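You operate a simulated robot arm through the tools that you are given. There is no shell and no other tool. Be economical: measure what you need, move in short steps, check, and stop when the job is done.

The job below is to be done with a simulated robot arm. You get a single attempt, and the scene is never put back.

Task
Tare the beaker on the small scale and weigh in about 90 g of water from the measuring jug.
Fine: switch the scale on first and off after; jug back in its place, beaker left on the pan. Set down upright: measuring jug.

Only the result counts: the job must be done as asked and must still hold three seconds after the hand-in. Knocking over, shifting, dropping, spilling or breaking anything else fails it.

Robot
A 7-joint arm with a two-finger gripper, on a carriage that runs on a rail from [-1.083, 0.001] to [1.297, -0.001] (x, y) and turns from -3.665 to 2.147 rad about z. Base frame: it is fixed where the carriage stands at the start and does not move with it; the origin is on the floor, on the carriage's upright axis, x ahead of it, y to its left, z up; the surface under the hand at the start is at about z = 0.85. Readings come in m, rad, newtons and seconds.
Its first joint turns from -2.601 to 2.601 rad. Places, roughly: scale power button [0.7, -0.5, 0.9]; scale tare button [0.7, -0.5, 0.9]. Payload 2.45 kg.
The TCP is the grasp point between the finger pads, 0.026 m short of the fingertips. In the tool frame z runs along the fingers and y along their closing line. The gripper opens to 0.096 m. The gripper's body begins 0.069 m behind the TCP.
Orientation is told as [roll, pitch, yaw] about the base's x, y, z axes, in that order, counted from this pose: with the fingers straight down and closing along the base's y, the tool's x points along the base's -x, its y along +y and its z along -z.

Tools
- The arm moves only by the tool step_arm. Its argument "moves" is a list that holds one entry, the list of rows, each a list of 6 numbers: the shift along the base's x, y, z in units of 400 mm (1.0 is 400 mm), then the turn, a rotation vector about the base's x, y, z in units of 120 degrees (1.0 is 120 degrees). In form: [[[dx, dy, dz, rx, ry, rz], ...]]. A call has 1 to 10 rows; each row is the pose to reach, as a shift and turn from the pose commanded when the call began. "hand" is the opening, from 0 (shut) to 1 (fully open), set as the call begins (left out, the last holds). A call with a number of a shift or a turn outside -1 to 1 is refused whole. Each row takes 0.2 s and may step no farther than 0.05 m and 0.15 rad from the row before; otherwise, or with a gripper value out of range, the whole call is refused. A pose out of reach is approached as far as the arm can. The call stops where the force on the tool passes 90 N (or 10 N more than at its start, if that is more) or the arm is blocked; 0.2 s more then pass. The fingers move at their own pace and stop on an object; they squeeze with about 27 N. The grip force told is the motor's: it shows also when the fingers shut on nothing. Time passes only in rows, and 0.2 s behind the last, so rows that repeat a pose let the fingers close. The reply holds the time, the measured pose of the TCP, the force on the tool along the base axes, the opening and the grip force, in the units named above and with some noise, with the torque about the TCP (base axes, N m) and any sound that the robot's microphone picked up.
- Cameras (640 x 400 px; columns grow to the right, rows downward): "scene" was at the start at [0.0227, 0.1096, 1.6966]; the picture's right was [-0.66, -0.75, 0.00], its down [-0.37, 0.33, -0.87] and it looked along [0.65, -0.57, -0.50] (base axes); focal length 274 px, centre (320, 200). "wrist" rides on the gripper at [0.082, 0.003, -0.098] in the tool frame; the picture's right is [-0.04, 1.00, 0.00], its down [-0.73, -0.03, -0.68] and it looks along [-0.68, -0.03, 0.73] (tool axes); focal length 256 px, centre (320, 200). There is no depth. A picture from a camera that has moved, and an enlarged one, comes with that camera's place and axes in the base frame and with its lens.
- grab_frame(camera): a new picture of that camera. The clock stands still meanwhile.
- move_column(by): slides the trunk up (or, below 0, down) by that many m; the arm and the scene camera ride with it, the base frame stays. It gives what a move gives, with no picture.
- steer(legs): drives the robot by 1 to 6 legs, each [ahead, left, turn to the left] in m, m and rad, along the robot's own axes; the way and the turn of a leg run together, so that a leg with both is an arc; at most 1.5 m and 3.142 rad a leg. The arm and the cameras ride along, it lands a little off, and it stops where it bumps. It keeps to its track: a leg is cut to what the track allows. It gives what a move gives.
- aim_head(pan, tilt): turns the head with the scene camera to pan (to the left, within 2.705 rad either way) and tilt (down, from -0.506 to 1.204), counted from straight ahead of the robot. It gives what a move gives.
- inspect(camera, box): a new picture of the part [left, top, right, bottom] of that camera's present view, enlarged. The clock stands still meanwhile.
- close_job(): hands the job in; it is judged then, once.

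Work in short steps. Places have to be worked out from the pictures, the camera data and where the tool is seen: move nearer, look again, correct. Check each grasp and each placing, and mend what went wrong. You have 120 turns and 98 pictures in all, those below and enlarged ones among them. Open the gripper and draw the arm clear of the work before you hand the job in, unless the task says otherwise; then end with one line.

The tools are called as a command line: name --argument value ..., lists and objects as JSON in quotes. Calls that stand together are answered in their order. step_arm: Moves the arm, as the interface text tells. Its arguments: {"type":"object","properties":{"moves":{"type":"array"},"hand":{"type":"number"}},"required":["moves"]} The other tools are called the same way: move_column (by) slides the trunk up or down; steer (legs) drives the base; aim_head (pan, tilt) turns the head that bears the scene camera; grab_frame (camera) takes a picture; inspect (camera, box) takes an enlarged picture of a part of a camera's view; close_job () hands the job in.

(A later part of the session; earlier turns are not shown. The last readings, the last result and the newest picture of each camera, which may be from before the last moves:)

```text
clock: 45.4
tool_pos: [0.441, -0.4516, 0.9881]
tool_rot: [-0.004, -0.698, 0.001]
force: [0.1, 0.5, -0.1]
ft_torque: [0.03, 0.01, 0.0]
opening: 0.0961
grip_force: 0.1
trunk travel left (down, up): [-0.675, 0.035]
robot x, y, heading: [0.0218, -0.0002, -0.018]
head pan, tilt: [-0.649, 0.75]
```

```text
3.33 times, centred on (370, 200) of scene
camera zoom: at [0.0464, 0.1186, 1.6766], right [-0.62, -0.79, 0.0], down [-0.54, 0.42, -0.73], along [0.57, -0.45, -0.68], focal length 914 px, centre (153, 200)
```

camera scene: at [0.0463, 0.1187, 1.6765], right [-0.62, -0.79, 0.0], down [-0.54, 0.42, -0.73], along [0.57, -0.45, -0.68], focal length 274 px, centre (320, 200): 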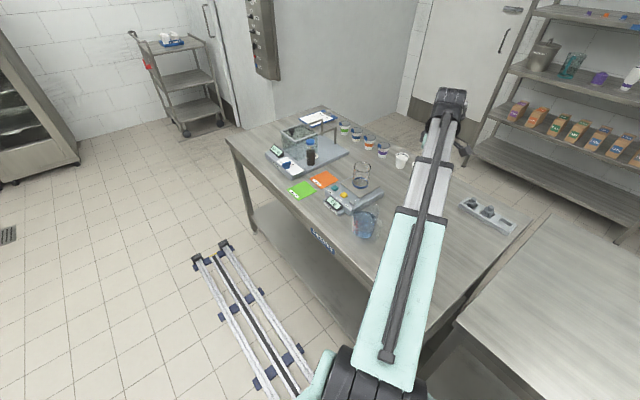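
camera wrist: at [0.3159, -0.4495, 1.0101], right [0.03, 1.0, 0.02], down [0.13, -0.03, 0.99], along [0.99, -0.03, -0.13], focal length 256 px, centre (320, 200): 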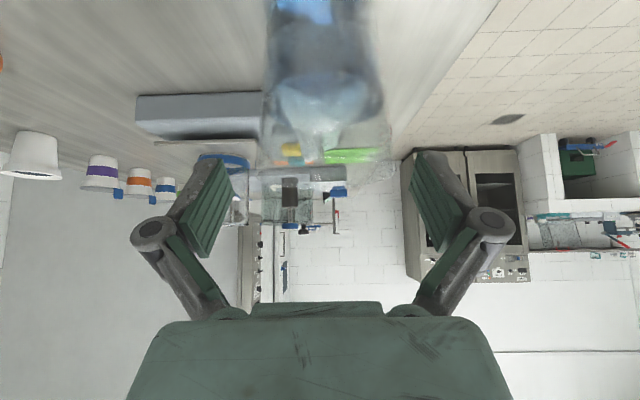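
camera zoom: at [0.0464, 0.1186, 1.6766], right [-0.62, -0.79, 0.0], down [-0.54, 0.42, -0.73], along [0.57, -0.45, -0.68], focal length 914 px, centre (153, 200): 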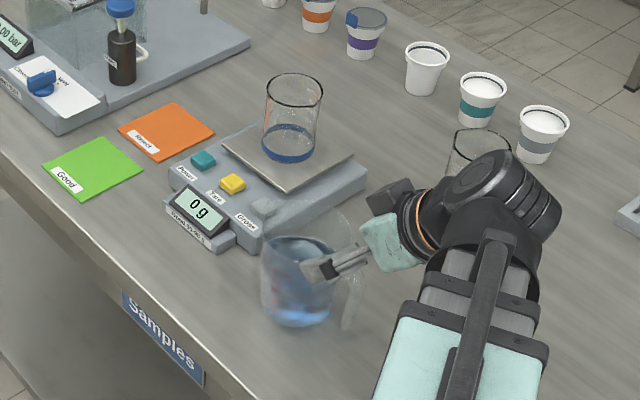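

Well aligned, with the jug about 2 mm to +y. I move in the rest of the way slowly.

step_arm --moves '[[[0.0, 0.005, 0, 0, 0, 0], [0.025, 0.005, -0.028, 0, 0, 0], [0.05, 0.005, -0.056, 0, 0, 0], [0.075, 0.005, -0.084, 0, 0, 0], [0.1, 0.005, -0.112, 0, 0, 0]]]'

grab_frame --camera "wrist"

inspect --camera "scene" --box '[330, 180, 410, 250]'

```text
clock: 46.6
tool_pos: [0.4793, -0.4511, 0.9424]
tool_rot: [-0.004, -0.7, -0.001]
force: [0.1, 0.7, -0.5]
ft_torque: [0.0, 0.01, 0.01]
opening: 0.0961
grip_force: 0.0
trunk travel left (down, up): [-0.675, 0.035]
robot x, y, heading: [0.0223, 0.0011, -0.018]
head pan, tilt: [-0.649, 0.75]
```

```text
58 pictures are left
camera wrist: at [0.3542, -0.448, 0.9655], right [0.03, 1.0, 0.02], down [0.13, -0.03, 0.99], along [0.99, -0.03, -0.13], focal length 256 px, centre (320, 200)
```

wrist: 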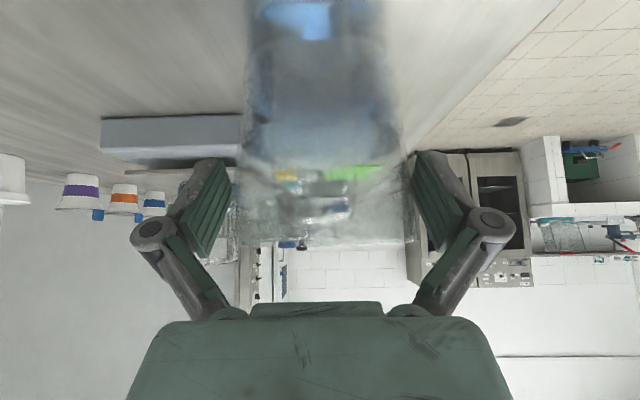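

```text
5.71 times, centred on (370, 215) of scene
camera zoom: at [0.0462, 0.1189, 1.6765], right [-0.62, -0.79, 0.0], down [-0.54, 0.42, -0.73], along [0.57, -0.45, -0.68], focal length 1566 px, centre (34, 114)
```

zoom: 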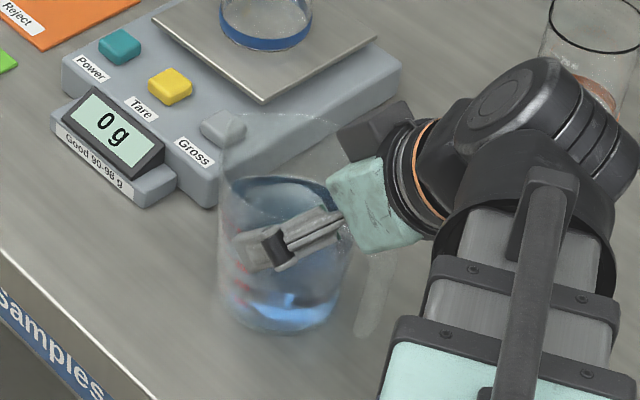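

The fingers straddle the body below the rim. I go in the last centimetre and close.

step_arm --moves '[[[0.012, 0.001, -0.012, 0, 0, 0], [0.024, 0.001, -0.022, 0, 0, 0]]]'

step_arm --moves '[[[0, 0, 0, 0, 0, 0], [0, 0, 0, 0, 0, 0], [0, 0, 0, 0, 0, 0], [0, 0, 0, 0, 0, 0]]]' --hand 0

grab_frame --camera "wrist"

inspect --camera "scene" --box '[320, 170, 420, 250]'

```text
clock: 47.2
tool_pos: [0.489, -0.4516, 0.9335]
tool_rot: [-0.005, -0.697, 0.001]
force: [-0.2, -1.0, -0.1]
ft_torque: [0.04, 0.02, 0.04]
opening: 0.0957
grip_force: 0.0
trunk travel left (down, up): [-0.675, 0.035]
robot x, y, heading: [0.0228, -0.004, -0.019]
head pan, tilt: [-0.649, 0.75]
```

```text
clock: 48.2
tool_pos: [0.4899, -0.4502, 0.9342]
tool_rot: [-0.005, -0.698, 0.0]
force: [0.4, -2.1, 1.7]
ft_torque: [-0.4, -0.07, -0.01]
opening: 0.0953
grip_force: 27.0
trunk travel left (down, up): [-0.675, 0.035]
robot x, y, heading: [0.0235, -0.0023, -0.024]
head pan, tilt: [-0.649, 0.75]
```

```text
56 pictures are left
camera wrist: at [0.3641, -0.447, 0.9567], right [0.03, 1.0, 0.02], down [0.13, -0.03, 0.99], along [0.99, -0.03, -0.13], focal length 256 px, centre (320, 200)
```

wrist: 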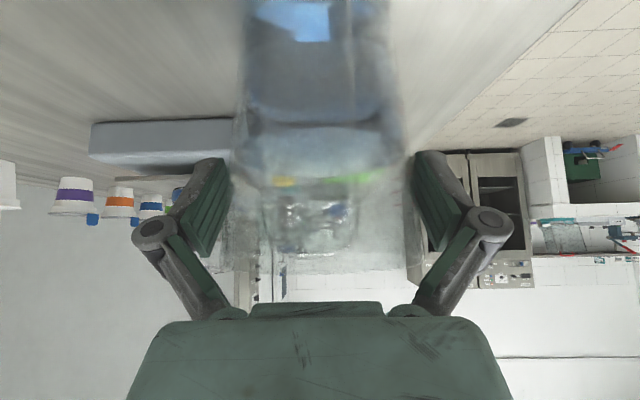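

```text
5.00 times, centred on (370, 210) of scene
camera zoom: at [0.0462, 0.1185, 1.6765], right [-0.62, -0.79, 0.0], down [-0.54, 0.42, -0.73], along [0.57, -0.45, -0.68], focal length 1371 px, centre (70, 150)
```

zoom: 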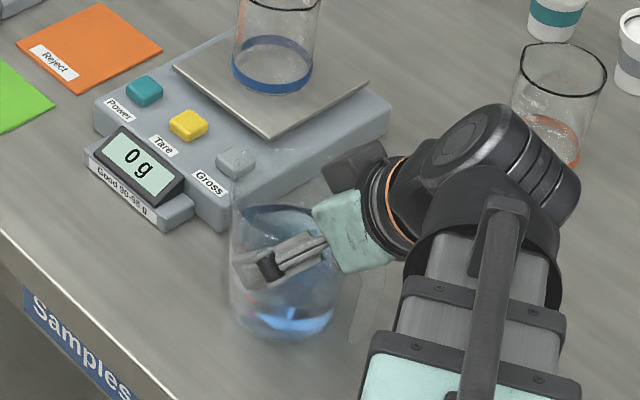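

The grip reads 27 N at 0.095 m, holding just under the flaring rim. I try a slow 3 cm lift and check.

step_arm --moves '[[[0, 0, 0.01, 0, 0, 0], [0, 0, 0.025, 0, 0, 0], [0, 0, 0.05, 0, 0, 0], [0, 0, 0.075, 0, 0, 0], [0, 0, 0.075, 0, 0, 0]]]'

inspect --camera "scene" --box '[320, 170, 420, 250]'

grab_frame --camera "wrist"

```text
clock: 49.4
tool_pos: [0.4904, -0.4483, 0.9654]
tool_rot: [-0.003, -0.696, 0.0]
force: [-0.5, -0.1, -5.2]
ft_torque: [0.01, 0.02, -0.01]
opening: 0.0954
grip_force: 26.5
trunk travel left (down, up): [-0.675, 0.035]
robot x, y, heading: [0.0242, 0.0028, -0.021]
head pan, tilt: [-0.649, 0.75]
```

```text
5.00 times, centred on (370, 210) of scene
camera zoom: at [0.0466, 0.1184, 1.6765], right [-0.62, -0.79, 0.0], down [-0.54, 0.42, -0.73], along [0.57, -0.45, -0.68], focal length 1371 px, centre (70, 150)
```

zoom: 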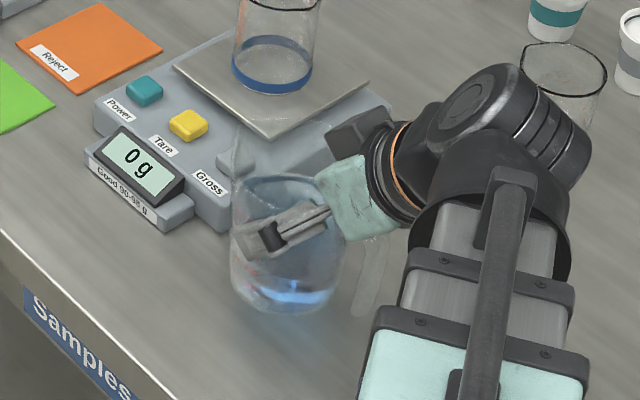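

```text
53 pictures are left
camera wrist: at [0.3656, -0.446, 0.9875], right [0.03, 1.0, 0.02], down [0.13, -0.03, 0.99], along [0.99, -0.03, -0.13], focal length 256 px, centre (320, 200)
```

wrist: 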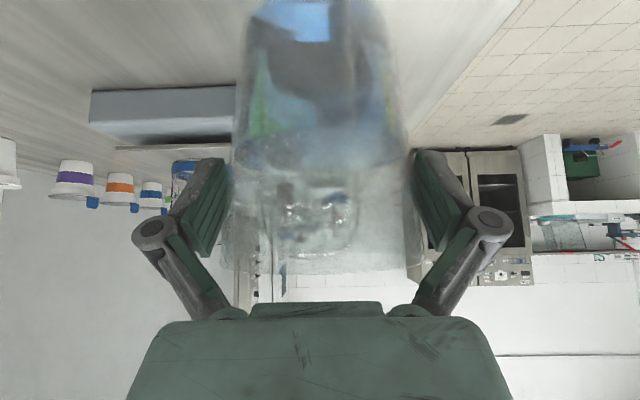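

It holds, with about 5.2 N of load. I raise it to z≈1.12 and carry it gently toward a spot left of the beaker.

step_arm --moves '[[[0, 0, 0.05, 0, 0, 0], [0, 0, 0.12, 0, 0, 0], [0, 0, 0.2, 0, 0, 0], [0, 0, 0.28, 0, 0, 0], [0, 0, 0.35, 0, 0, 0], [0, 0, 0.3875, 0, 0, 0], [0, 0, 0.3875, 0, 0, 0]]]'

step_arm --moves '[[[0.015, -0.03, 0, 0, 0, 0], [0.04, -0.08, 0, 0, 0, 0], [0.075, -0.14, 0, 0, 0, 0], [0.11, -0.2, 0, 0, 0, 0], [0.145, -0.26, 0, 0, 0, 0], [0.175, -0.32, 0, 0, 0, 0], [0.195, -0.355, 0, 0, 0, 0], [0.2, -0.3725, 0, 0, 0, 0], [0.2, -0.3725, 0, 0, 0, 0]]]'

grab_frame --camera "scene"

grab_frame --camera "wrist"

```text
clock: 51.0
tool_pos: [0.4897, -0.4514, 1.1214]
tool_rot: [-0.004, -0.698, 0.0]
force: [0.3, -0.6, -4.7]
ft_torque: [0.0, 0.03, 0.02]
opening: 0.0952
grip_force: 27.1
trunk travel left (down, up): [-0.675, 0.035]
robot x, y, heading: [0.0206, 0.0007, -0.017]
head pan, tilt: [-0.649, 0.75]
```

```text
clock: 53.0
tool_pos: [0.5707, -0.5998, 1.1199]
tool_rot: [-0.003, -0.697, 0.0]
force: [0.3, -0.8, -4.5]
ft_torque: [0.03, 0.03, 0.04]
opening: 0.0952
grip_force: 27.0
trunk travel left (down, up): [-0.675, 0.035]
robot x, y, heading: [0.0248, 0.0002, -0.023]
head pan, tilt: [-0.649, 0.75]
```

```text
52 pictures are left
camera scene: at [0.0467, 0.1182, 1.6765], right [-0.62, -0.79, 0.0], down [-0.54, 0.42, -0.73], along [0.57, -0.45, -0.68], focal length 274 px, centre (320, 200)
```

scene: 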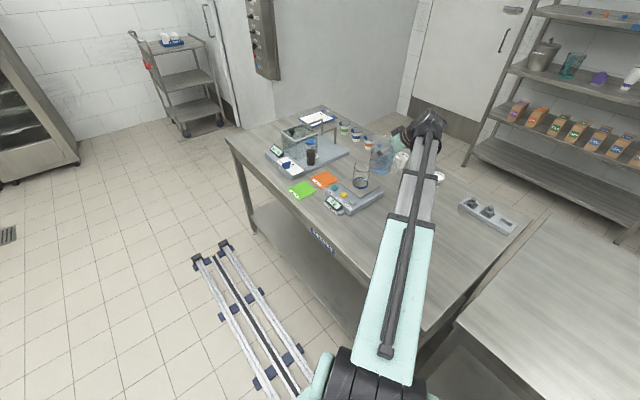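

```text
51 pictures are left
camera wrist: at [0.4452, -0.5955, 1.1428], right [0.03, 1.0, 0.02], down [0.13, -0.03, 0.99], along [0.99, -0.03, -0.13], focal length 256 px, centre (320, 200)
```

wrist: 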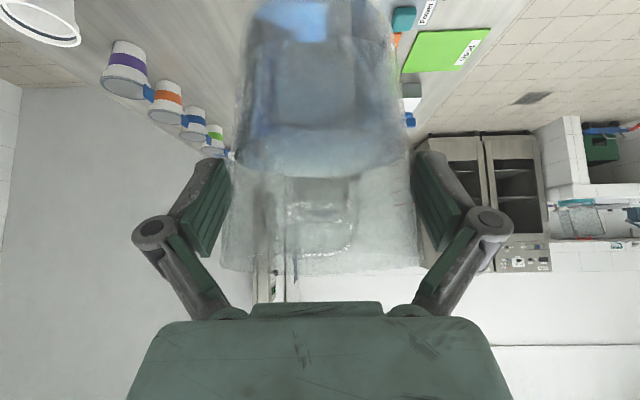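

I tilt 25° as a test and check that the jug turns with the gripper.

step_arm --moves '[[[0, 0, 0, 0, 0.03, 0], [0, 0, 0, 0, 0.07, 0], [0, 0, 0, 0, 0.115, 0], [0, 0, 0, 0, 0.16, 0], [0, 0, 0, 0, 0.195, 0], [0, 0, 0, 0, 0.208, 0], [0, 0, 0, 0, 0.208, 0]]]'

inspect --camera "scene" --box '[310, 100, 450, 220]'

grab_frame --camera "wrist"

```text
clock: 54.6
tool_pos: [0.5692, -0.5995, 1.1208]
tool_rot: [-0.004, -0.264, -0.001]
force: [0.0, 0.2, -4.2]
ft_torque: [0.01, -0.04, 0.0]
opening: 0.0956
grip_force: 27.4
trunk travel left (down, up): [-0.675, 0.035]
robot x, y, heading: [0.0231, -0.0008, -0.023]
head pan, tilt: [-0.649, 0.75]
```

```text
3.33 times, centred on (380, 160) of scene
camera zoom: at [0.0466, 0.1182, 1.6765], right [-0.62, -0.79, 0.0], down [-0.54, 0.42, -0.73], along [0.57, -0.45, -0.68], focal length 914 px, centre (120, 333)
```

zoom: 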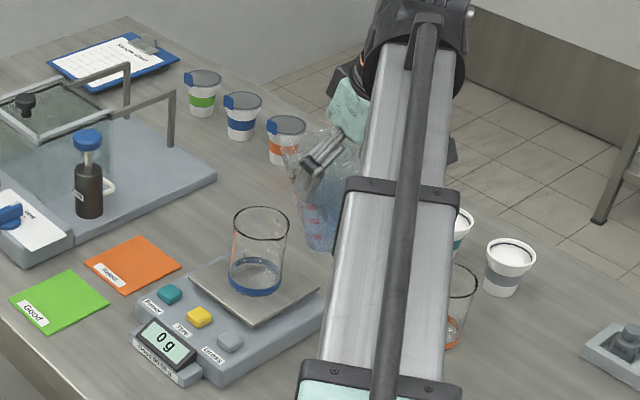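

```text
49 pictures are left
camera wrist: at [0.4659, -0.5956, 1.1943], right [0.04, 1.0, 0.01], down [0.53, -0.03, 0.85], along [0.85, -0.03, -0.53], focal length 256 px, centre (320, 200)
```

wrist: 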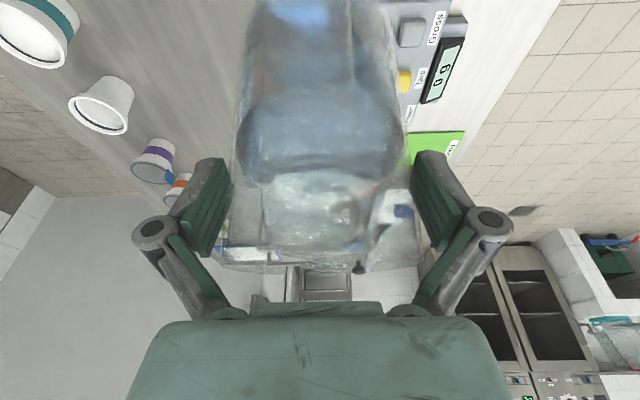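

The jug turns with the gripper, and both cameras can read the display. I go to 40° and place the lip over the beaker.

step_arm --moves '[[[0, 0, 0, 0, 0.03, 0], [0.01, 0, -0.03, 0, 0.065, 0], [0.025, 0, -0.08, 0, 0.1, 0], [0.04, 0, -0.13, 0, 0.12, 0], [0.05, 0, -0.165, 0, 0.125, 0], [0.05, 0, -0.175, 0, 0.125, 0], [0.05, 0, -0.175, 0, 0.125, 0]]]'

inspect --camera "scene" --box '[310, 120, 430, 220]'

grab_frame --camera "wrist"

```text
clock: 56.2
tool_pos: [0.5894, -0.5996, 1.0499]
tool_rot: [-0.003, -0.001, 0.001]
force: [0.2, 0.6, -4.4]
ft_torque: [-0.02, -0.07, 0.03]
opening: 0.0953
grip_force: 27.1
trunk travel left (down, up): [-0.675, 0.035]
robot x, y, heading: [0.0228, 0.0007, -0.016]
head pan, tilt: [-0.649, 0.75]
```

```text
4.00 times, centred on (370, 170) of scene
camera zoom: at [0.0467, 0.1182, 1.6765], right [-0.62, -0.79, 0.0], down [-0.54, 0.42, -0.73], along [0.57, -0.45, -0.68], focal length 1096 px, centre (120, 320)
```

zoom: 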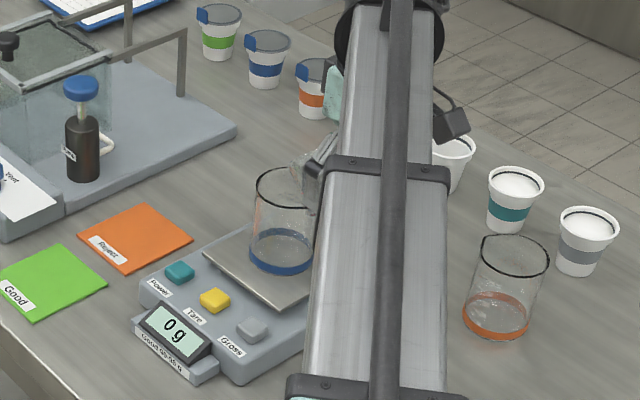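

```text
47 pictures are left
camera wrist: at [0.5083, -0.5966, 1.1479], right [0.04, 1.0, 0.0], down [0.73, -0.03, 0.68], along [0.68, -0.03, -0.73], focal length 256 px, centre (320, 200)
```

wrist: 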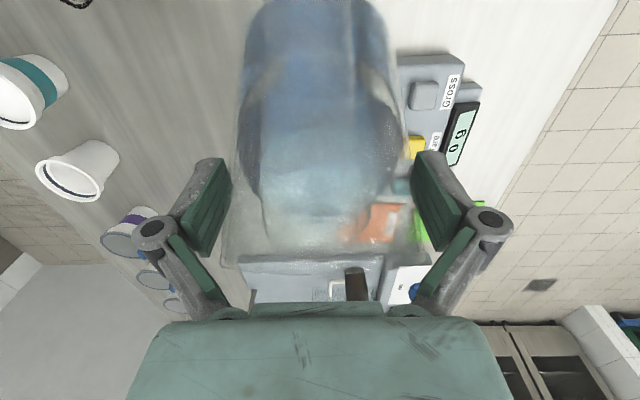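

The lip is over the beaker, at about (0.66,-0.60). I tilt to 45° and lower slightly, then watch the reading.

step_arm --moves '[[[0, 0, -0.01, 0, 0.012, 0], [0, 0, -0.02, 0, 0.024, 0], [0, 0, -0.03, 0, 0.034, 0], [0, 0, -0.035, 0, 0.042, 0], [0, 0, -0.035, 0, 0.042, 0]]]'

inspect --camera "scene" --box '[320, 130, 420, 220]'

```text
clock: 57.4
tool_pos: [0.5904, -0.5996, 1.0373]
tool_rot: [-0.007, 0.088, 0.0]
force: [-2.4, -2.4, 2.8]
ft_torque: [-0.09, -0.27, -0.09]
opening: 0.0952
grip_force: 27.0
trunk travel left (down, up): [-0.675, 0.035]
robot x, y, heading: [0.0213, 0.0008, -0.018]
head pan, tilt: [-0.649, 0.75]
```

```text
4.44 times, centred on (370, 175) of scene
camera zoom: at [0.0457, 0.1186, 1.6766], right [-0.62, -0.79, 0.0], down [-0.54, 0.42, -0.73], along [0.57, -0.45, -0.68], focal length 1218 px, centre (98, 311)
```

zoom: 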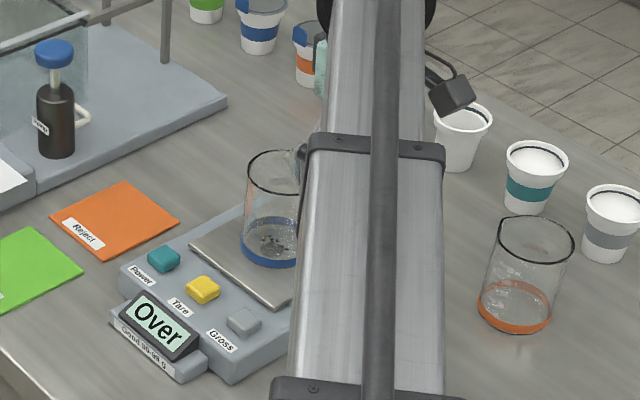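

The display says "Over" and the tool feels an upward push, so the jug is resting on the beaker. I raise it straight up.

step_arm --moves '[[[0, 0, 0.03, 0, 0, 0], [0, 0, 0.06, 0, 0, 0], [0, 0, 0.09, 0, 0, 0]]]'

inspect --camera "scene" --box '[320, 130, 420, 220]'

grab_frame --camera "wrist"

```text
clock: 58.2
tool_pos: [0.5931, -0.5991, 1.0737]
tool_rot: [-0.004, 0.087, 0.001]
force: [-0.1, -0.5, -5.0]
ft_torque: [-0.03, -0.1, 0.0]
opening: 0.0951
grip_force: 27.1
trunk travel left (down, up): [-0.675, 0.035]
robot x, y, heading: [0.0211, 0.0007, -0.019]
head pan, tilt: [-0.649, 0.75]
```

```text
4.44 times, centred on (370, 175) of scene
camera zoom: at [0.0466, 0.1183, 1.6765], right [-0.62, -0.79, 0.0], down [-0.54, 0.42, -0.73], along [0.57, -0.45, -0.68], focal length 1218 px, centre (98, 311)
```

zoom: 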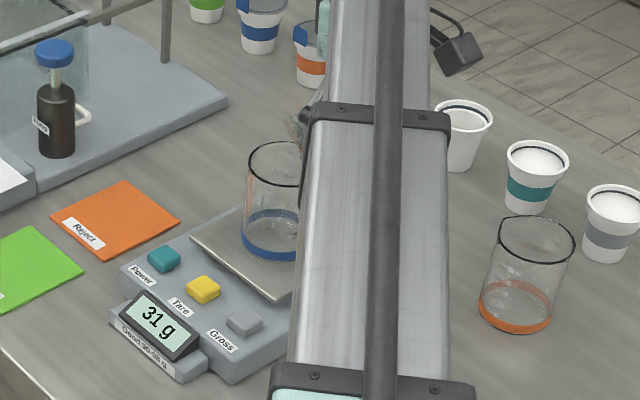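

```text
44 pictures are left
camera wrist: at [0.5198, -0.5958, 1.1776], right [0.04, 1.0, -0.01], down [0.79, -0.03, 0.61], along [0.61, -0.03, -0.79], focal length 256 px, centre (320, 200)
```

wrist: 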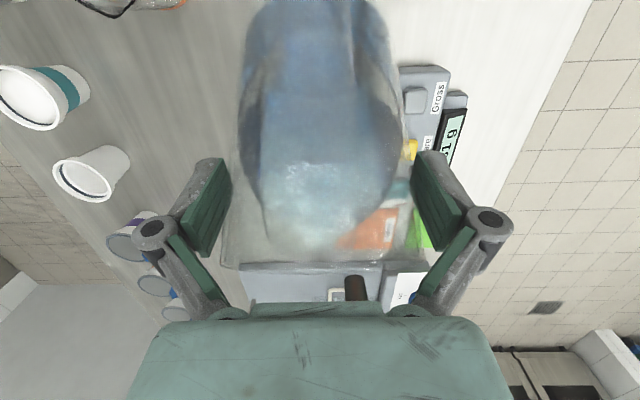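

31 g has gone in and the jug is clear of the beaker again. I wait a moment to see whether it's still flowing.

step_arm --moves '[[[0, 0, 0, 0, 0, 0], [0, 0, 0, 0, 0, 0]]]'

inspect --camera "scene" --box '[330, 140, 400, 210]'

```text
clock: 58.8
tool_pos: [0.5922, -0.5987, 1.073]
tool_rot: [-0.003, 0.086, 0.001]
force: [-0.5, -1.1, -5.0]
ft_torque: [-0.02, -0.09, 0.01]
opening: 0.095
grip_force: 27.0
trunk travel left (down, up): [-0.675, 0.035]
robot x, y, heading: [0.024, 0.0003, -0.018]
head pan, tilt: [-0.649, 0.75]
```

```text
5.71 times, centred on (365, 175) of scene
camera zoom: at [0.0467, 0.1183, 1.6765], right [-0.62, -0.79, 0.0], down [-0.54, 0.42, -0.73], along [0.57, -0.45, -0.68], focal length 1566 px, centre (63, 343)
```

zoom: 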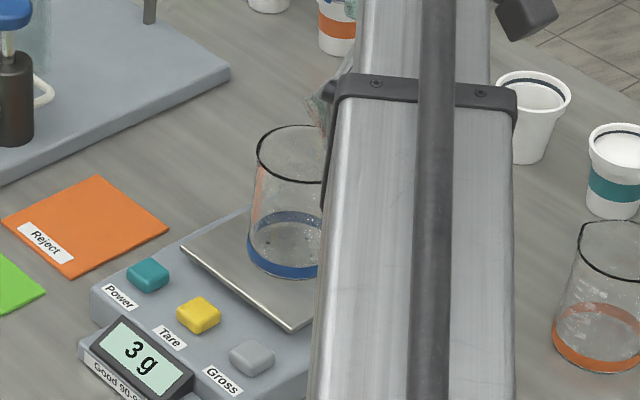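

That was the reading settling, and it's now down to 3 g. I tilt further in small steps at this height.

step_arm --moves '[[[0, 0, -0.01, 0, 0.012, 0], [0, 0, -0.02, 0, 0.025, 0], [0, 0, -0.02, 0, 0.025, 0], [0, 0, -0.02, 0, 0.025, 0]]]'

inspect --camera "scene" --box '[330, 140, 400, 210]'

```text
clock: 59.8
tool_pos: [0.5906, -0.5993, 1.0649]
tool_rot: [-0.003, 0.14, -0.001]
force: [0.6, 0.6, -4.6]
ft_torque: [-0.02, -0.08, 0.04]
opening: 0.0949
grip_force: 27.1
trunk travel left (down, up): [-0.675, 0.035]
robot x, y, heading: [0.0247, -0.0027, -0.02]
head pan, tilt: [-0.649, 0.75]
```

```text
5.71 times, centred on (365, 175) of scene
camera zoom: at [0.0466, 0.1183, 1.6765], right [-0.62, -0.79, 0.0], down [-0.54, 0.42, -0.73], along [0.57, -0.45, -0.68], focal length 1566 px, centre (63, 343)
```

zoom: 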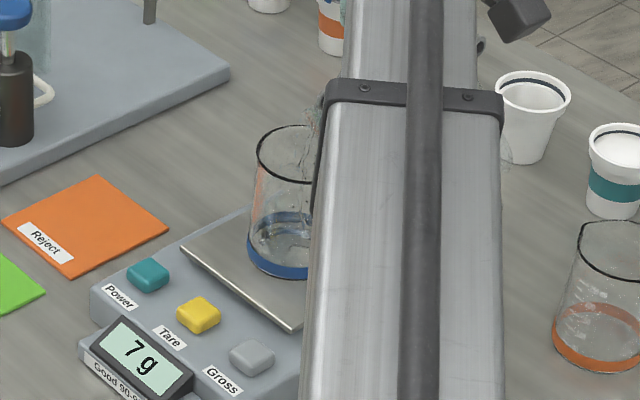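

Water is going in. I hold the tilt and read again.

step_arm --moves '[[[0, 0, 0, 0, 0, 0], [0, 0, 0, 0, 0, 0], [0, 0, 0, 0, 0, 0]]]'

inspect --camera "scene" --box '[330, 140, 400, 210]'

```text
clock: 60.6
tool_pos: [0.5902, -0.6001, 1.0646]
tool_rot: [-0.004, 0.137, 0.0]
force: [0.3, 0.1, -5.0]
ft_torque: [-0.01, -0.08, -0.03]
opening: 0.095
grip_force: 26.7
trunk travel left (down, up): [-0.675, 0.035]
robot x, y, heading: [0.0218, -0.0027, -0.019]
head pan, tilt: [-0.649, 0.75]
```

```text
5.71 times, centred on (365, 175) of scene
camera zoom: at [0.0467, 0.1182, 1.6765], right [-0.62, -0.79, 0.0], down [-0.54, 0.42, -0.73], along [0.57, -0.45, -0.68], focal length 1566 px, centre (63, 343)
```

zoom: 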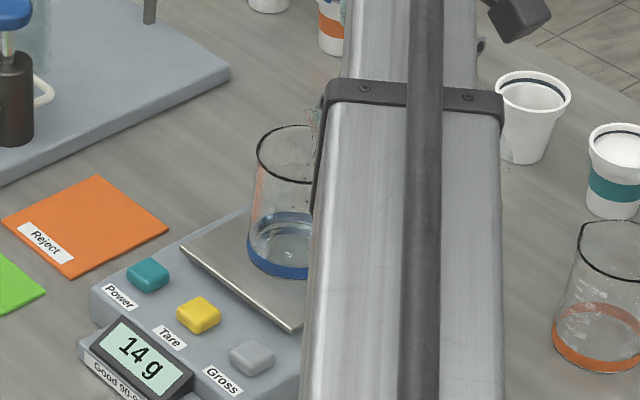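

step_arm --moves '[[[0, 0, 0, 0, 0.01, 0], [0, 0, 0, 0, 0.018, 0], [0, 0, 0, 0, 0.018, 0], [0, 0, 0, 0, 0.018, 0], [0, 0, 0, 0, 0.018, 0], [0, 0, 0, 0, 0.018, 0]]]'

inspect --camera "scene" --box '[330, 140, 400, 210]'

```text
clock: 62.0
tool_pos: [0.5909, -0.5996, 1.0636]
tool_rot: [-0.005, 0.178, 0.0]
force: [-0.2, -0.4, -4.8]
ft_torque: [0.02, -0.06, -0.05]
opening: 0.095
grip_force: 26.8
trunk travel left (down, up): [-0.675, 0.035]
robot x, y, heading: [0.0253, 0.0044, -0.019]
head pan, tilt: [-0.649, 0.75]
```

```text
5.71 times, centred on (365, 175) of scene
camera zoom: at [0.0466, 0.1183, 1.6765], right [-0.62, -0.79, 0.0], down [-0.54, 0.42, -0.73], along [0.57, -0.45, -0.68], focal length 1566 px, centre (63, 343)
```

zoom: 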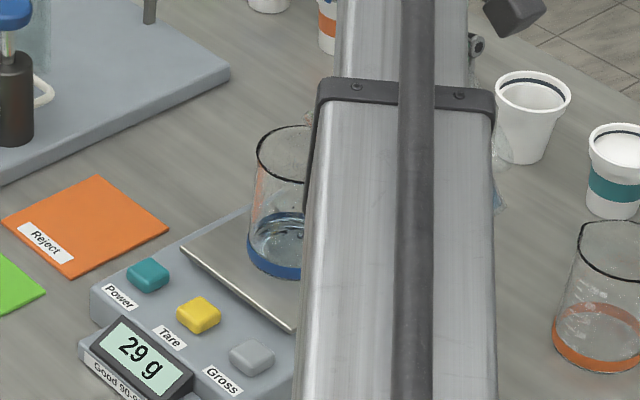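

29 g now, at about 7 g per degree. I tilt 3° more.

step_arm --moves '[[[0.002, 0, 0, 0, 0.01, 0], [0.004, 0, 0.003, 0, 0.02, 0], [0.004, 0, 0.005, 0, 0.027, 0], [0.004, 0, 0.005, 0, 0.027, 0], [0.004, 0, 0.005, 0, 0.027, 0], [0.004, 0, 0.005, 0, 0.027, 0], [0.004, 0, 0.005, 0, 0.027, 0]]]'

inspect --camera "scene" --box '[330, 140, 400, 210]'

```text
clock: 63.6
tool_pos: [0.5927, -0.6007, 1.0651]
tool_rot: [-0.003, 0.234, -0.002]
force: [-0.4, 0.0, -4.2]
ft_torque: [0.01, -0.08, -0.01]
opening: 0.0951
grip_force: 26.9
trunk travel left (down, up): [-0.675, 0.035]
robot x, y, heading: [0.0233, -0.0019, -0.016]
head pan, tilt: [-0.649, 0.75]
```

```text
5.71 times, centred on (365, 175) of scene
camera zoom: at [0.0466, 0.1183, 1.6765], right [-0.62, -0.79, 0.0], down [-0.54, 0.42, -0.73], along [0.57, -0.45, -0.68], focal length 1566 px, centre (63, 343)
```

zoom: 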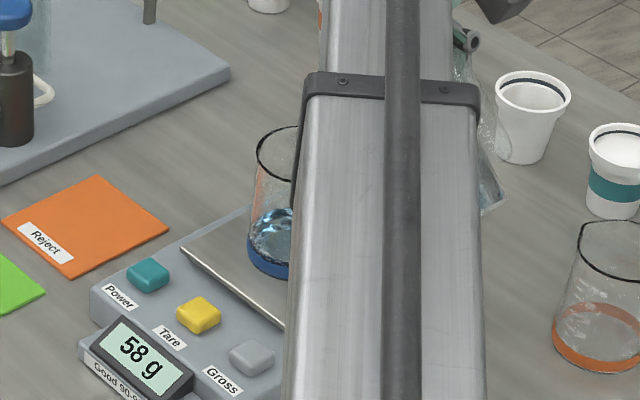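

58 g. I hold to let it settle.

step_arm --moves '[[[0, 0, 0, 0, 0, 0], [0, 0, 0, 0, 0, 0], [0, 0, 0, 0, 0, 0]]]'

inspect --camera "scene" --box '[330, 170, 380, 210]'

```text
clock: 64.4
tool_pos: [0.5918, -0.5985, 1.0651]
tool_rot: [-0.004, 0.234, 0.0]
force: [-0.2, -0.9, -4.4]
ft_torque: [-0.01, -0.09, 0.02]
opening: 0.095
grip_force: 27.3
trunk travel left (down, up): [-0.675, 0.035]
robot x, y, heading: [0.0207, -0.0007, -0.019]
head pan, tilt: [-0.649, 0.75]
```

```text
10.00 times, centred on (355, 190) of scene
camera zoom: at [0.0466, 0.1183, 1.6765], right [-0.62, -0.79, 0.0], down [-0.54, 0.42, -0.73], along [0.57, -0.45, -0.68], focal length 2741 px, centre (-30, 300)
```

zoom: 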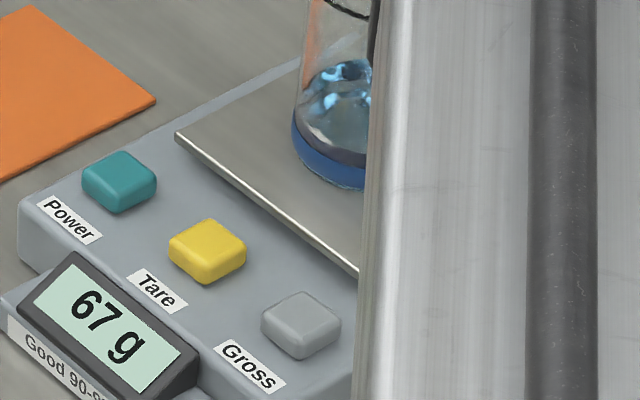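

step_arm --moves '[[[0, 0, 0, 0, 0, 0], [0, 0, 0, 0, 0, 0], [0, 0, 0, 0, 0, 0]]]'

inspect --camera "scene" --box '[330, 170, 380, 210]'

```text
clock: 65.2
tool_pos: [0.592, -0.5996, 1.0658]
tool_rot: [-0.004, 0.233, 0.0]
force: [1.3, -0.8, -4.7]
ft_torque: [0.0, -0.11, -0.02]
opening: 0.0951
grip_force: 27.0
trunk travel left (down, up): [-0.675, 0.035]
robot x, y, heading: [0.0226, 0.001, -0.019]
head pan, tilt: [-0.649, 0.75]
```

```text
10.00 times, centred on (355, 190) of scene
camera zoom: at [0.0466, 0.1183, 1.6765], right [-0.62, -0.79, 0.0], down [-0.54, 0.42, -0.73], along [0.57, -0.45, -0.68], focal length 2741 px, centre (-30, 300)
```

zoom: 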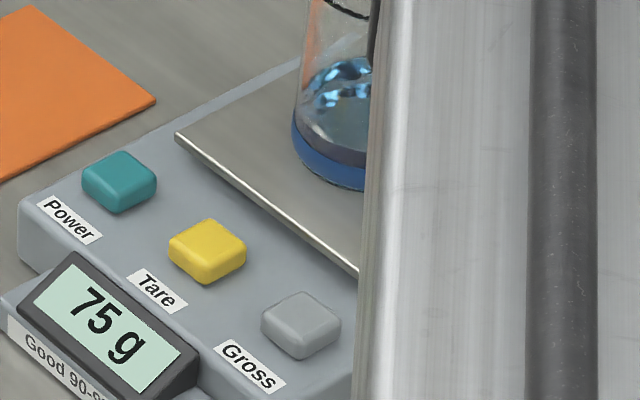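

step_arm --moves '[[[0, 0, 0, 0, 0, 0], [0, 0, 0, 0, 0, 0]]]'

inspect --camera "scene" --box '[330, 170, 380, 210]'

```text
clock: 65.8
tool_pos: [0.5908, -0.5997, 1.0656]
tool_rot: [-0.004, 0.234, -0.001]
force: [-0.5, -0.1, -4.2]
ft_torque: [0.01, -0.1, -0.01]
opening: 0.095
grip_force: 26.8
trunk travel left (down, up): [-0.675, 0.035]
robot x, y, heading: [0.028, -0.0018, -0.016]
head pan, tilt: [-0.649, 0.75]
```

```text
10.00 times, centred on (355, 190) of scene
camera zoom: at [0.0466, 0.1183, 1.6765], right [-0.62, -0.79, 0.0], down [-0.54, 0.42, -0.73], along [0.57, -0.45, -0.68], focal length 2741 px, centre (-30, 300)
```

zoom: 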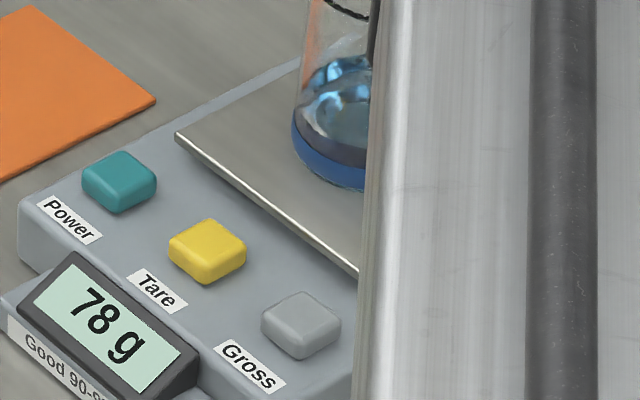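

step_arm --moves '[[[0, 0, 0, 0, 0, 0], [0, 0, 0, 0, 0, 0], [0, 0, 0, 0, 0, 0]]]'

inspect --camera "scene" --box '[330, 170, 380, 210]'

```text
clock: 66.6
tool_pos: [0.5917, -0.6006, 1.0657]
tool_rot: [-0.003, 0.234, 0.002]
force: [0.4, -0.2, -3.3]
ft_torque: [0.02, -0.07, 0.01]
opening: 0.0953
grip_force: 26.7
trunk travel left (down, up): [-0.675, 0.035]
robot x, y, heading: [0.0243, 0.0003, -0.012]
head pan, tilt: [-0.649, 0.75]
```

```text
10.00 times, centred on (355, 190) of scene
camera zoom: at [0.0466, 0.1183, 1.6765], right [-0.62, -0.79, 0.0], down [-0.54, 0.42, -0.73], along [0.57, -0.45, -0.68], focal length 2741 px, centre (-30, 300)
```

zoom: 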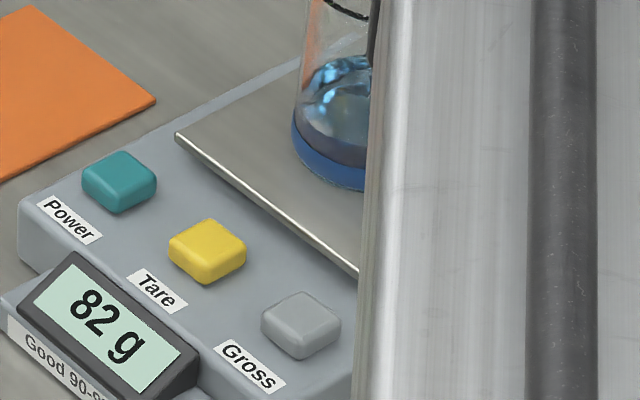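

step_arm --moves '[[[0, 0, 0, 0, 0, 0], [0, 0, 0, 0, 0, 0], [0, 0, 0, 0, 0, 0]]]'

inspect --camera "scene" --box '[330, 170, 380, 210]'

```text
clock: 67.4
tool_pos: [0.5927, -0.6002, 1.0653]
tool_rot: [-0.002, 0.234, 0.0]
force: [0.7, -0.7, -2.7]
ft_torque: [-0.02, -0.09, 0.02]
opening: 0.0952
grip_force: 26.9
trunk travel left (down, up): [-0.675, 0.035]
robot x, y, heading: [0.0234, -0.0049, -0.021]
head pan, tilt: [-0.649, 0.75]
```

```text
10.00 times, centred on (355, 190) of scene
camera zoom: at [0.0466, 0.1183, 1.6765], right [-0.62, -0.79, 0.0], down [-0.54, 0.42, -0.73], along [0.57, -0.45, -0.68], focal length 2741 px, centre (-30, 300)
```

zoom: 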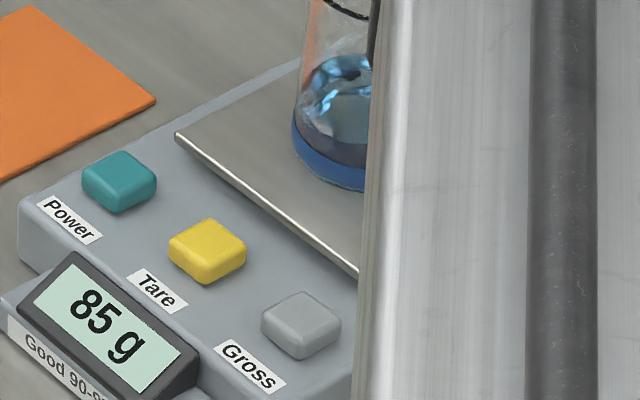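

85 g, rising about 4 g/s. I wait about 1 s more, then tilt back 18° in the same call.

step_arm --moves '[[[0, 0, 0, 0, 0, 0], [0, 0, 0, 0, 0, 0], [0, 0, 0, 0, 0, 0], [0, 0, 0, 0, 0, 0], [0, 0, 0, 0, 0, 0], [0, 0, 0.005, 0, -0.05, 0], [0, 0, 0.015, 0, -0.1, 0], [0, 0, 0.025, 0, -0.15, 0], [0, 0, 0.03, 0, -0.18, 0], [0, 0, 0.03, 0, -0.18, 0]]]'

inspect --camera "scene" --box '[330, 140, 400, 210]'

```text
clock: 69.6
tool_pos: [0.5932, -0.5981, 1.0784]
tool_rot: [-0.002, -0.145, 0.0]
force: [-0.9, 0.4, -4.0]
ft_torque: [-0.05, -0.06, -0.02]
opening: 0.095
grip_force: 26.9
trunk travel left (down, up): [-0.675, 0.035]
robot x, y, heading: [0.0235, -0.0005, -0.017]
head pan, tilt: [-0.649, 0.75]
```

```text
5.71 times, centred on (365, 175) of scene
camera zoom: at [0.0466, 0.1183, 1.6765], right [-0.62, -0.79, 0.0], down [-0.54, 0.42, -0.73], along [0.57, -0.45, -0.68], focal length 1566 px, centre (63, 343)
```

zoom: 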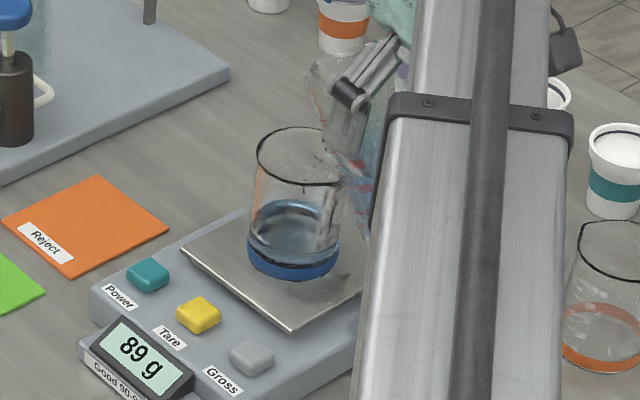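

Flow has stopped at about 89 g. I wait for the reading to settle and read the label on the scale.

step_arm --moves '[[[0, 0, 0, 0, 0, 0], [0, 0, 0, 0, 0, 0], [0, 0, 0, 0, 0, 0], [0, 0, 0, 0, 0, 0], [0, 0, 0, 0, 0, 0]]]'

inspect --camera "scene" --box '[325, 185, 360, 215]'

```text
clock: 70.8
tool_pos: [0.5922, -0.5982, 1.078]
tool_rot: [-0.003, -0.144, 0.0]
force: [1.3, 0.0, -5.0]
ft_torque: [-0.02, -0.06, -0.03]
opening: 0.0955
grip_force: 27.0
trunk travel left (down, up): [-0.675, 0.035]
robot x, y, heading: [0.02, 0.0013, -0.019]
head pan, tilt: [-0.649, 0.75]
```

```text
13.33 times, centred on (342, 200) of scene
camera zoom: at [0.0466, 0.1183, 1.6765], right [-0.62, -0.79, 0.0], down [-0.54, 0.42, -0.73], along [0.57, -0.45, -0.68], focal length 3655 px, centre (20, 200)
```

zoom: 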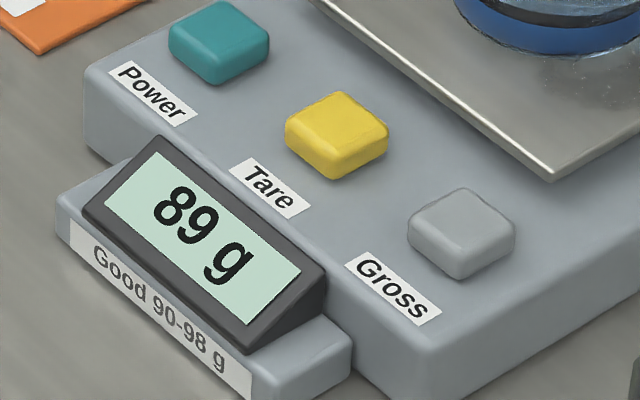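

89 g is about 90 g, so I stop there. I bring the jug upright while rising, still over the beaker.

step_arm --moves '[[[0, 0, 0.03, 0, -0.04, 0], [0, 0, 0.07, 0, -0.09, 0], [0, 0, 0.11, 0, -0.14, 0], [0, 0, 0.13, 0, -0.19, 0], [0, 0, 0.14, 0, -0.235, 0], [0, 0, 0.14, 0, -0.2645, 0], [0, 0, 0.14, 0, -0.2645, 0]]]'

inspect --camera "scene" --box '[310, 110, 430, 220]'

grab_frame --camera "wrist"

```text
clock: 72.4
tool_pos: [0.5917, -0.5978, 1.1353]
tool_rot: [-0.002, -0.698, 0.0]
force: [0.6, 0.1, -4.7]
ft_torque: [0.02, 0.05, 0.02]
opening: 0.0951
grip_force: 26.6
trunk travel left (down, up): [-0.675, 0.035]
robot x, y, heading: [0.0197, -0.0013, -0.021]
head pan, tilt: [-0.649, 0.75]
```

```text
3.64 times, centred on (370, 165) of scene
camera zoom: at [0.0466, 0.1183, 1.6765], right [-0.62, -0.79, 0.0], down [-0.54, 0.42, -0.73], along [0.57, -0.45, -0.68], focal length 997 px, centre (138, 327)
```

zoom: 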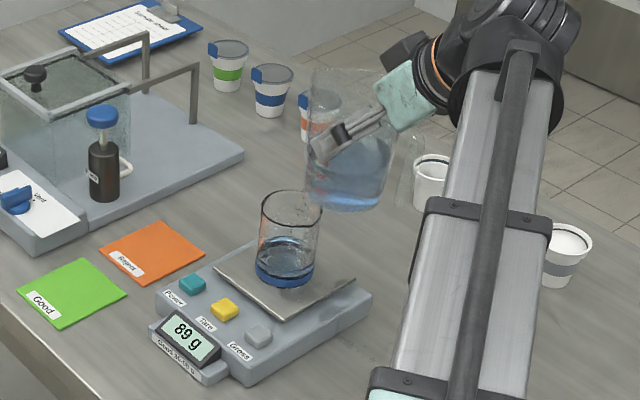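

```text
30 pictures are left
camera wrist: at [0.4673, -0.5958, 1.1574], right [0.03, 1.0, 0.02], down [0.13, -0.03, 0.99], along [0.99, -0.03, -0.13], focal length 256 px, centre (320, 200)
```

wrist: 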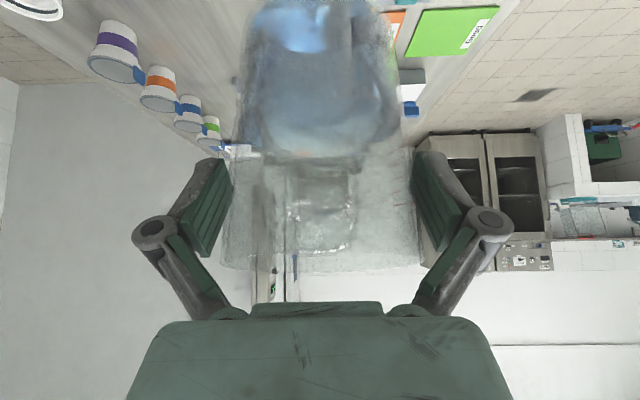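

No spill is visible and the reading holds at 89 g. I carry the jug back over its place.

step_arm --moves '[[[-0.015, 0.02, 0, 0, 0, 0], [-0.05, 0.07, 0, 0, 0, 0], [-0.095, 0.135, 0, 0, 0, 0], [-0.14, 0.2, 0, 0, 0, 0], [-0.185, 0.265, 0, 0, 0, 0], [-0.22, 0.32, 0, 0, 0, 0], [-0.245, 0.355, 0, 0, 0, 0], [-0.254, 0.367, 0, 0, 0, 0], [-0.254, 0.367, 0, 0, 0, 0]]]'

step_arm --moves '[[[0, 0, -0.05, 0, 0, 0], [0, 0, -0.12, 0, 0, 0], [0, 0, -0.2, 0, 0, 0], [0, 0, -0.28, 0, 0, 0], [0, 0, -0.35, 0, 0, 0], [0, 0, -0.41, 0, 0, 0], [0, 0, -0.45, 0, 0, 0], [0, 0, -0.47, 0, 0, 0], [0, 0, -0.47, 0, 0, 0]]]'

inspect --camera "scene" --box '[320, 170, 420, 250]'

```text
clock: 74.4
tool_pos: [0.4912, -0.4525, 1.1347]
tool_rot: [-0.005, -0.696, 0.0]
force: [-0.1, 0.2, -3.4]
ft_torque: [0.0, 0.03, -0.01]
opening: 0.0953
grip_force: 26.9
trunk travel left (down, up): [-0.675, 0.035]
robot x, y, heading: [0.0208, -0.0046, -0.021]
head pan, tilt: [-0.649, 0.75]
```

```text
clock: 76.4
tool_pos: [0.4901, -0.4516, 0.9463]
tool_rot: [-0.004, -0.697, -0.001]
force: [-0.3, -0.1, -4.4]
ft_torque: [0.04, 0.02, 0.0]
opening: 0.0951
grip_force: 26.4
trunk travel left (down, up): [-0.675, 0.035]
robot x, y, heading: [0.025, -0.0002, -0.016]
head pan, tilt: [-0.649, 0.75]
```

```text
5.00 times, centred on (370, 210) of scene
camera zoom: at [0.0466, 0.1184, 1.6765], right [-0.62, -0.79, 0.0], down [-0.54, 0.42, -0.73], along [0.57, -0.45, -0.68], focal length 1371 px, centre (70, 150)
```

zoom: 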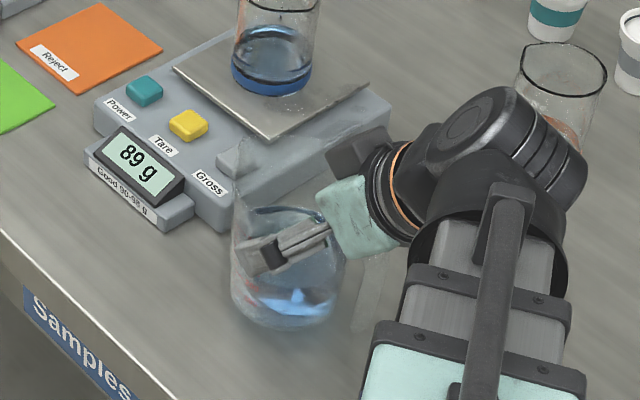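

I lower the last centimetre slowly, watching the load.

step_arm --moves '[[[0, 0, -0.01, 0, 0, 0], [0, 0, -0.02, 0, 0, 0], [0, 0, -0.025, 0, 0, 0], [0, 0, -0.025, 0, 0, 0]]]'

```text
clock: 77.4
tool_pos: [0.4912, -0.4527, 0.9364]
tool_rot: [-0.004, -0.697, 0.0]
force: [-0.1, 0.2, -4.3]
ft_torque: [0.01, 0.05, -0.01]
opening: 0.0951
grip_force: 26.8
trunk travel left (down, up): [-0.675, 0.035]
robot x, y, heading: [0.0201, 0.0011, -0.021]
head pan, tilt: [-0.649, 0.75]
```

step_arm --moves '[[[0, 0, -0.004, 0, 0, 0], [0, 0, -0.008, 0, 0, 0], [0, 0, -0.008, 0, 0, 0]]]'

```text
clock: 78.2
tool_pos: [0.4908, -0.4525, 0.9345]
tool_rot: [-0.005, -0.7, 0.0]
force: [1.5, -0.3, 11.8]
ft_torque: [-0.13, 0.29, -0.03]
opening: 0.0952
grip_force: 27.5
trunk travel left (down, up): [-0.675, 0.035]
robot x, y, heading: [0.0228, -0.0001, -0.019]
head pan, tilt: [-0.649, 0.75]
```

It's on the table. I ease off a millimetre and open.

step_arm --moves '[[[0, 0, 0.002, 0, 0, 0], [0, 0, 0.002, 0, 0, 0]]]'

step_arm --moves '[[[0, 0, 0, 0, 0, 0], [0, 0, 0, 0, 0, 0], [0, 0, 0, 0, 0, 0]]]' --hand 1

grab_frame --camera "wrist"

```text
clock: 78.8
tool_pos: [0.4907, -0.4527, 0.9347]
tool_rot: [-0.005, -0.699, -0.001]
force: [4.4, -2.4, 8.9]
ft_torque: [-0.2, 0.06, 0.04]
opening: 0.0951
grip_force: 27.0
trunk travel left (down, up): [-0.675, 0.035]
robot x, y, heading: [0.0239, -0.0001, -0.029]
head pan, tilt: [-0.649, 0.75]
```

```text
clock: 79.6
tool_pos: [0.4891, -0.4519, 0.934]
tool_rot: [-0.004, -0.697, 0.002]
force: [-0.2, 0.8, 0.1]
ft_torque: [-0.01, 0.01, -0.02]
opening: 0.0959
grip_force: 0.1
trunk travel left (down, up): [-0.675, 0.035]
robot x, y, heading: [0.025, -0.0081, -0.02]
head pan, tilt: [-0.649, 0.75]
```

```text
28 pictures are left
camera wrist: at [0.3643, -0.4493, 0.9568], right [0.03, 1.0, 0.02], down [0.13, -0.03, 0.99], along [0.99, -0.03, -0.13], focal length 256 px, centre (320, 200)
```

wrist: 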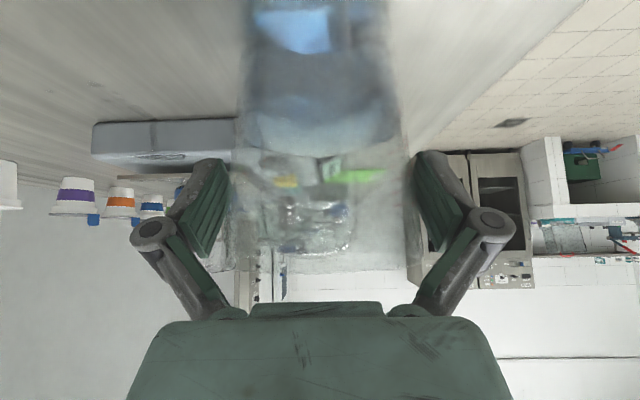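

Contact force is zero. I back out slowly along the tool axis.

step_arm --moves '[[[-0.012, 0, 0.008, 0, 0, 0], [-0.028, 0, 0.024, 0, 0, 0], [-0.05, 0, 0.05, 0, 0, 0], [-0.08, 0, 0.085, 0, 0, 0]]]'

step_arm --moves '[[[-0.05, 0, 0.055, 0, 0, 0], [-0.1, 0, 0.12, 0, 0, 0], [-0.15, 0, 0.2, 0, 0, 0], [-0.2, 0, 0.28, 0, 0, 0], [-0.2, 0, 0.36, 0, 0, 0]]]'

inspect --camera "scene" --box '[310, 150, 430, 250]'

```text
clock: 80.6
tool_pos: [0.4578, -0.4522, 0.9683]
tool_rot: [-0.004, -0.698, 0.0]
force: [0.2, 0.1, 0.2]
ft_torque: [-0.02, 0.02, 0.01]
opening: 0.0961
grip_force: 0.0
trunk travel left (down, up): [-0.675, 0.035]
robot x, y, heading: [0.0259, 0.0037, -0.02]
head pan, tilt: [-0.649, 0.75]
```

```text
clock: 81.8
tool_pos: [0.3759, -0.4499, 1.1124]
tool_rot: [-0.004, -0.697, 0.001]
force: [-1.0, 0.5, 0.7]
ft_torque: [-0.03, -0.01, -0.02]
opening: 0.0961
grip_force: 0.0
trunk travel left (down, up): [-0.675, 0.035]
robot x, y, heading: [0.0238, -0.0051, -0.018]
head pan, tilt: [-0.649, 0.75]
```

```text
4.00 times, centred on (370, 200) of scene
camera zoom: at [0.0461, 0.1187, 1.6765], right [-0.62, -0.79, 0.0], down [-0.54, 0.42, -0.73], along [0.57, -0.45, -0.68], focal length 1096 px, centre (120, 200)
```

zoom: 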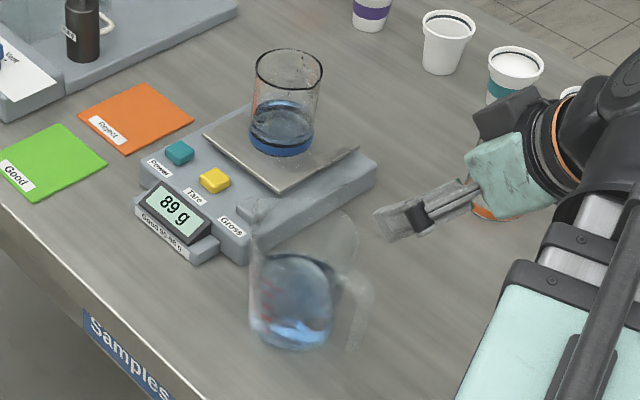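

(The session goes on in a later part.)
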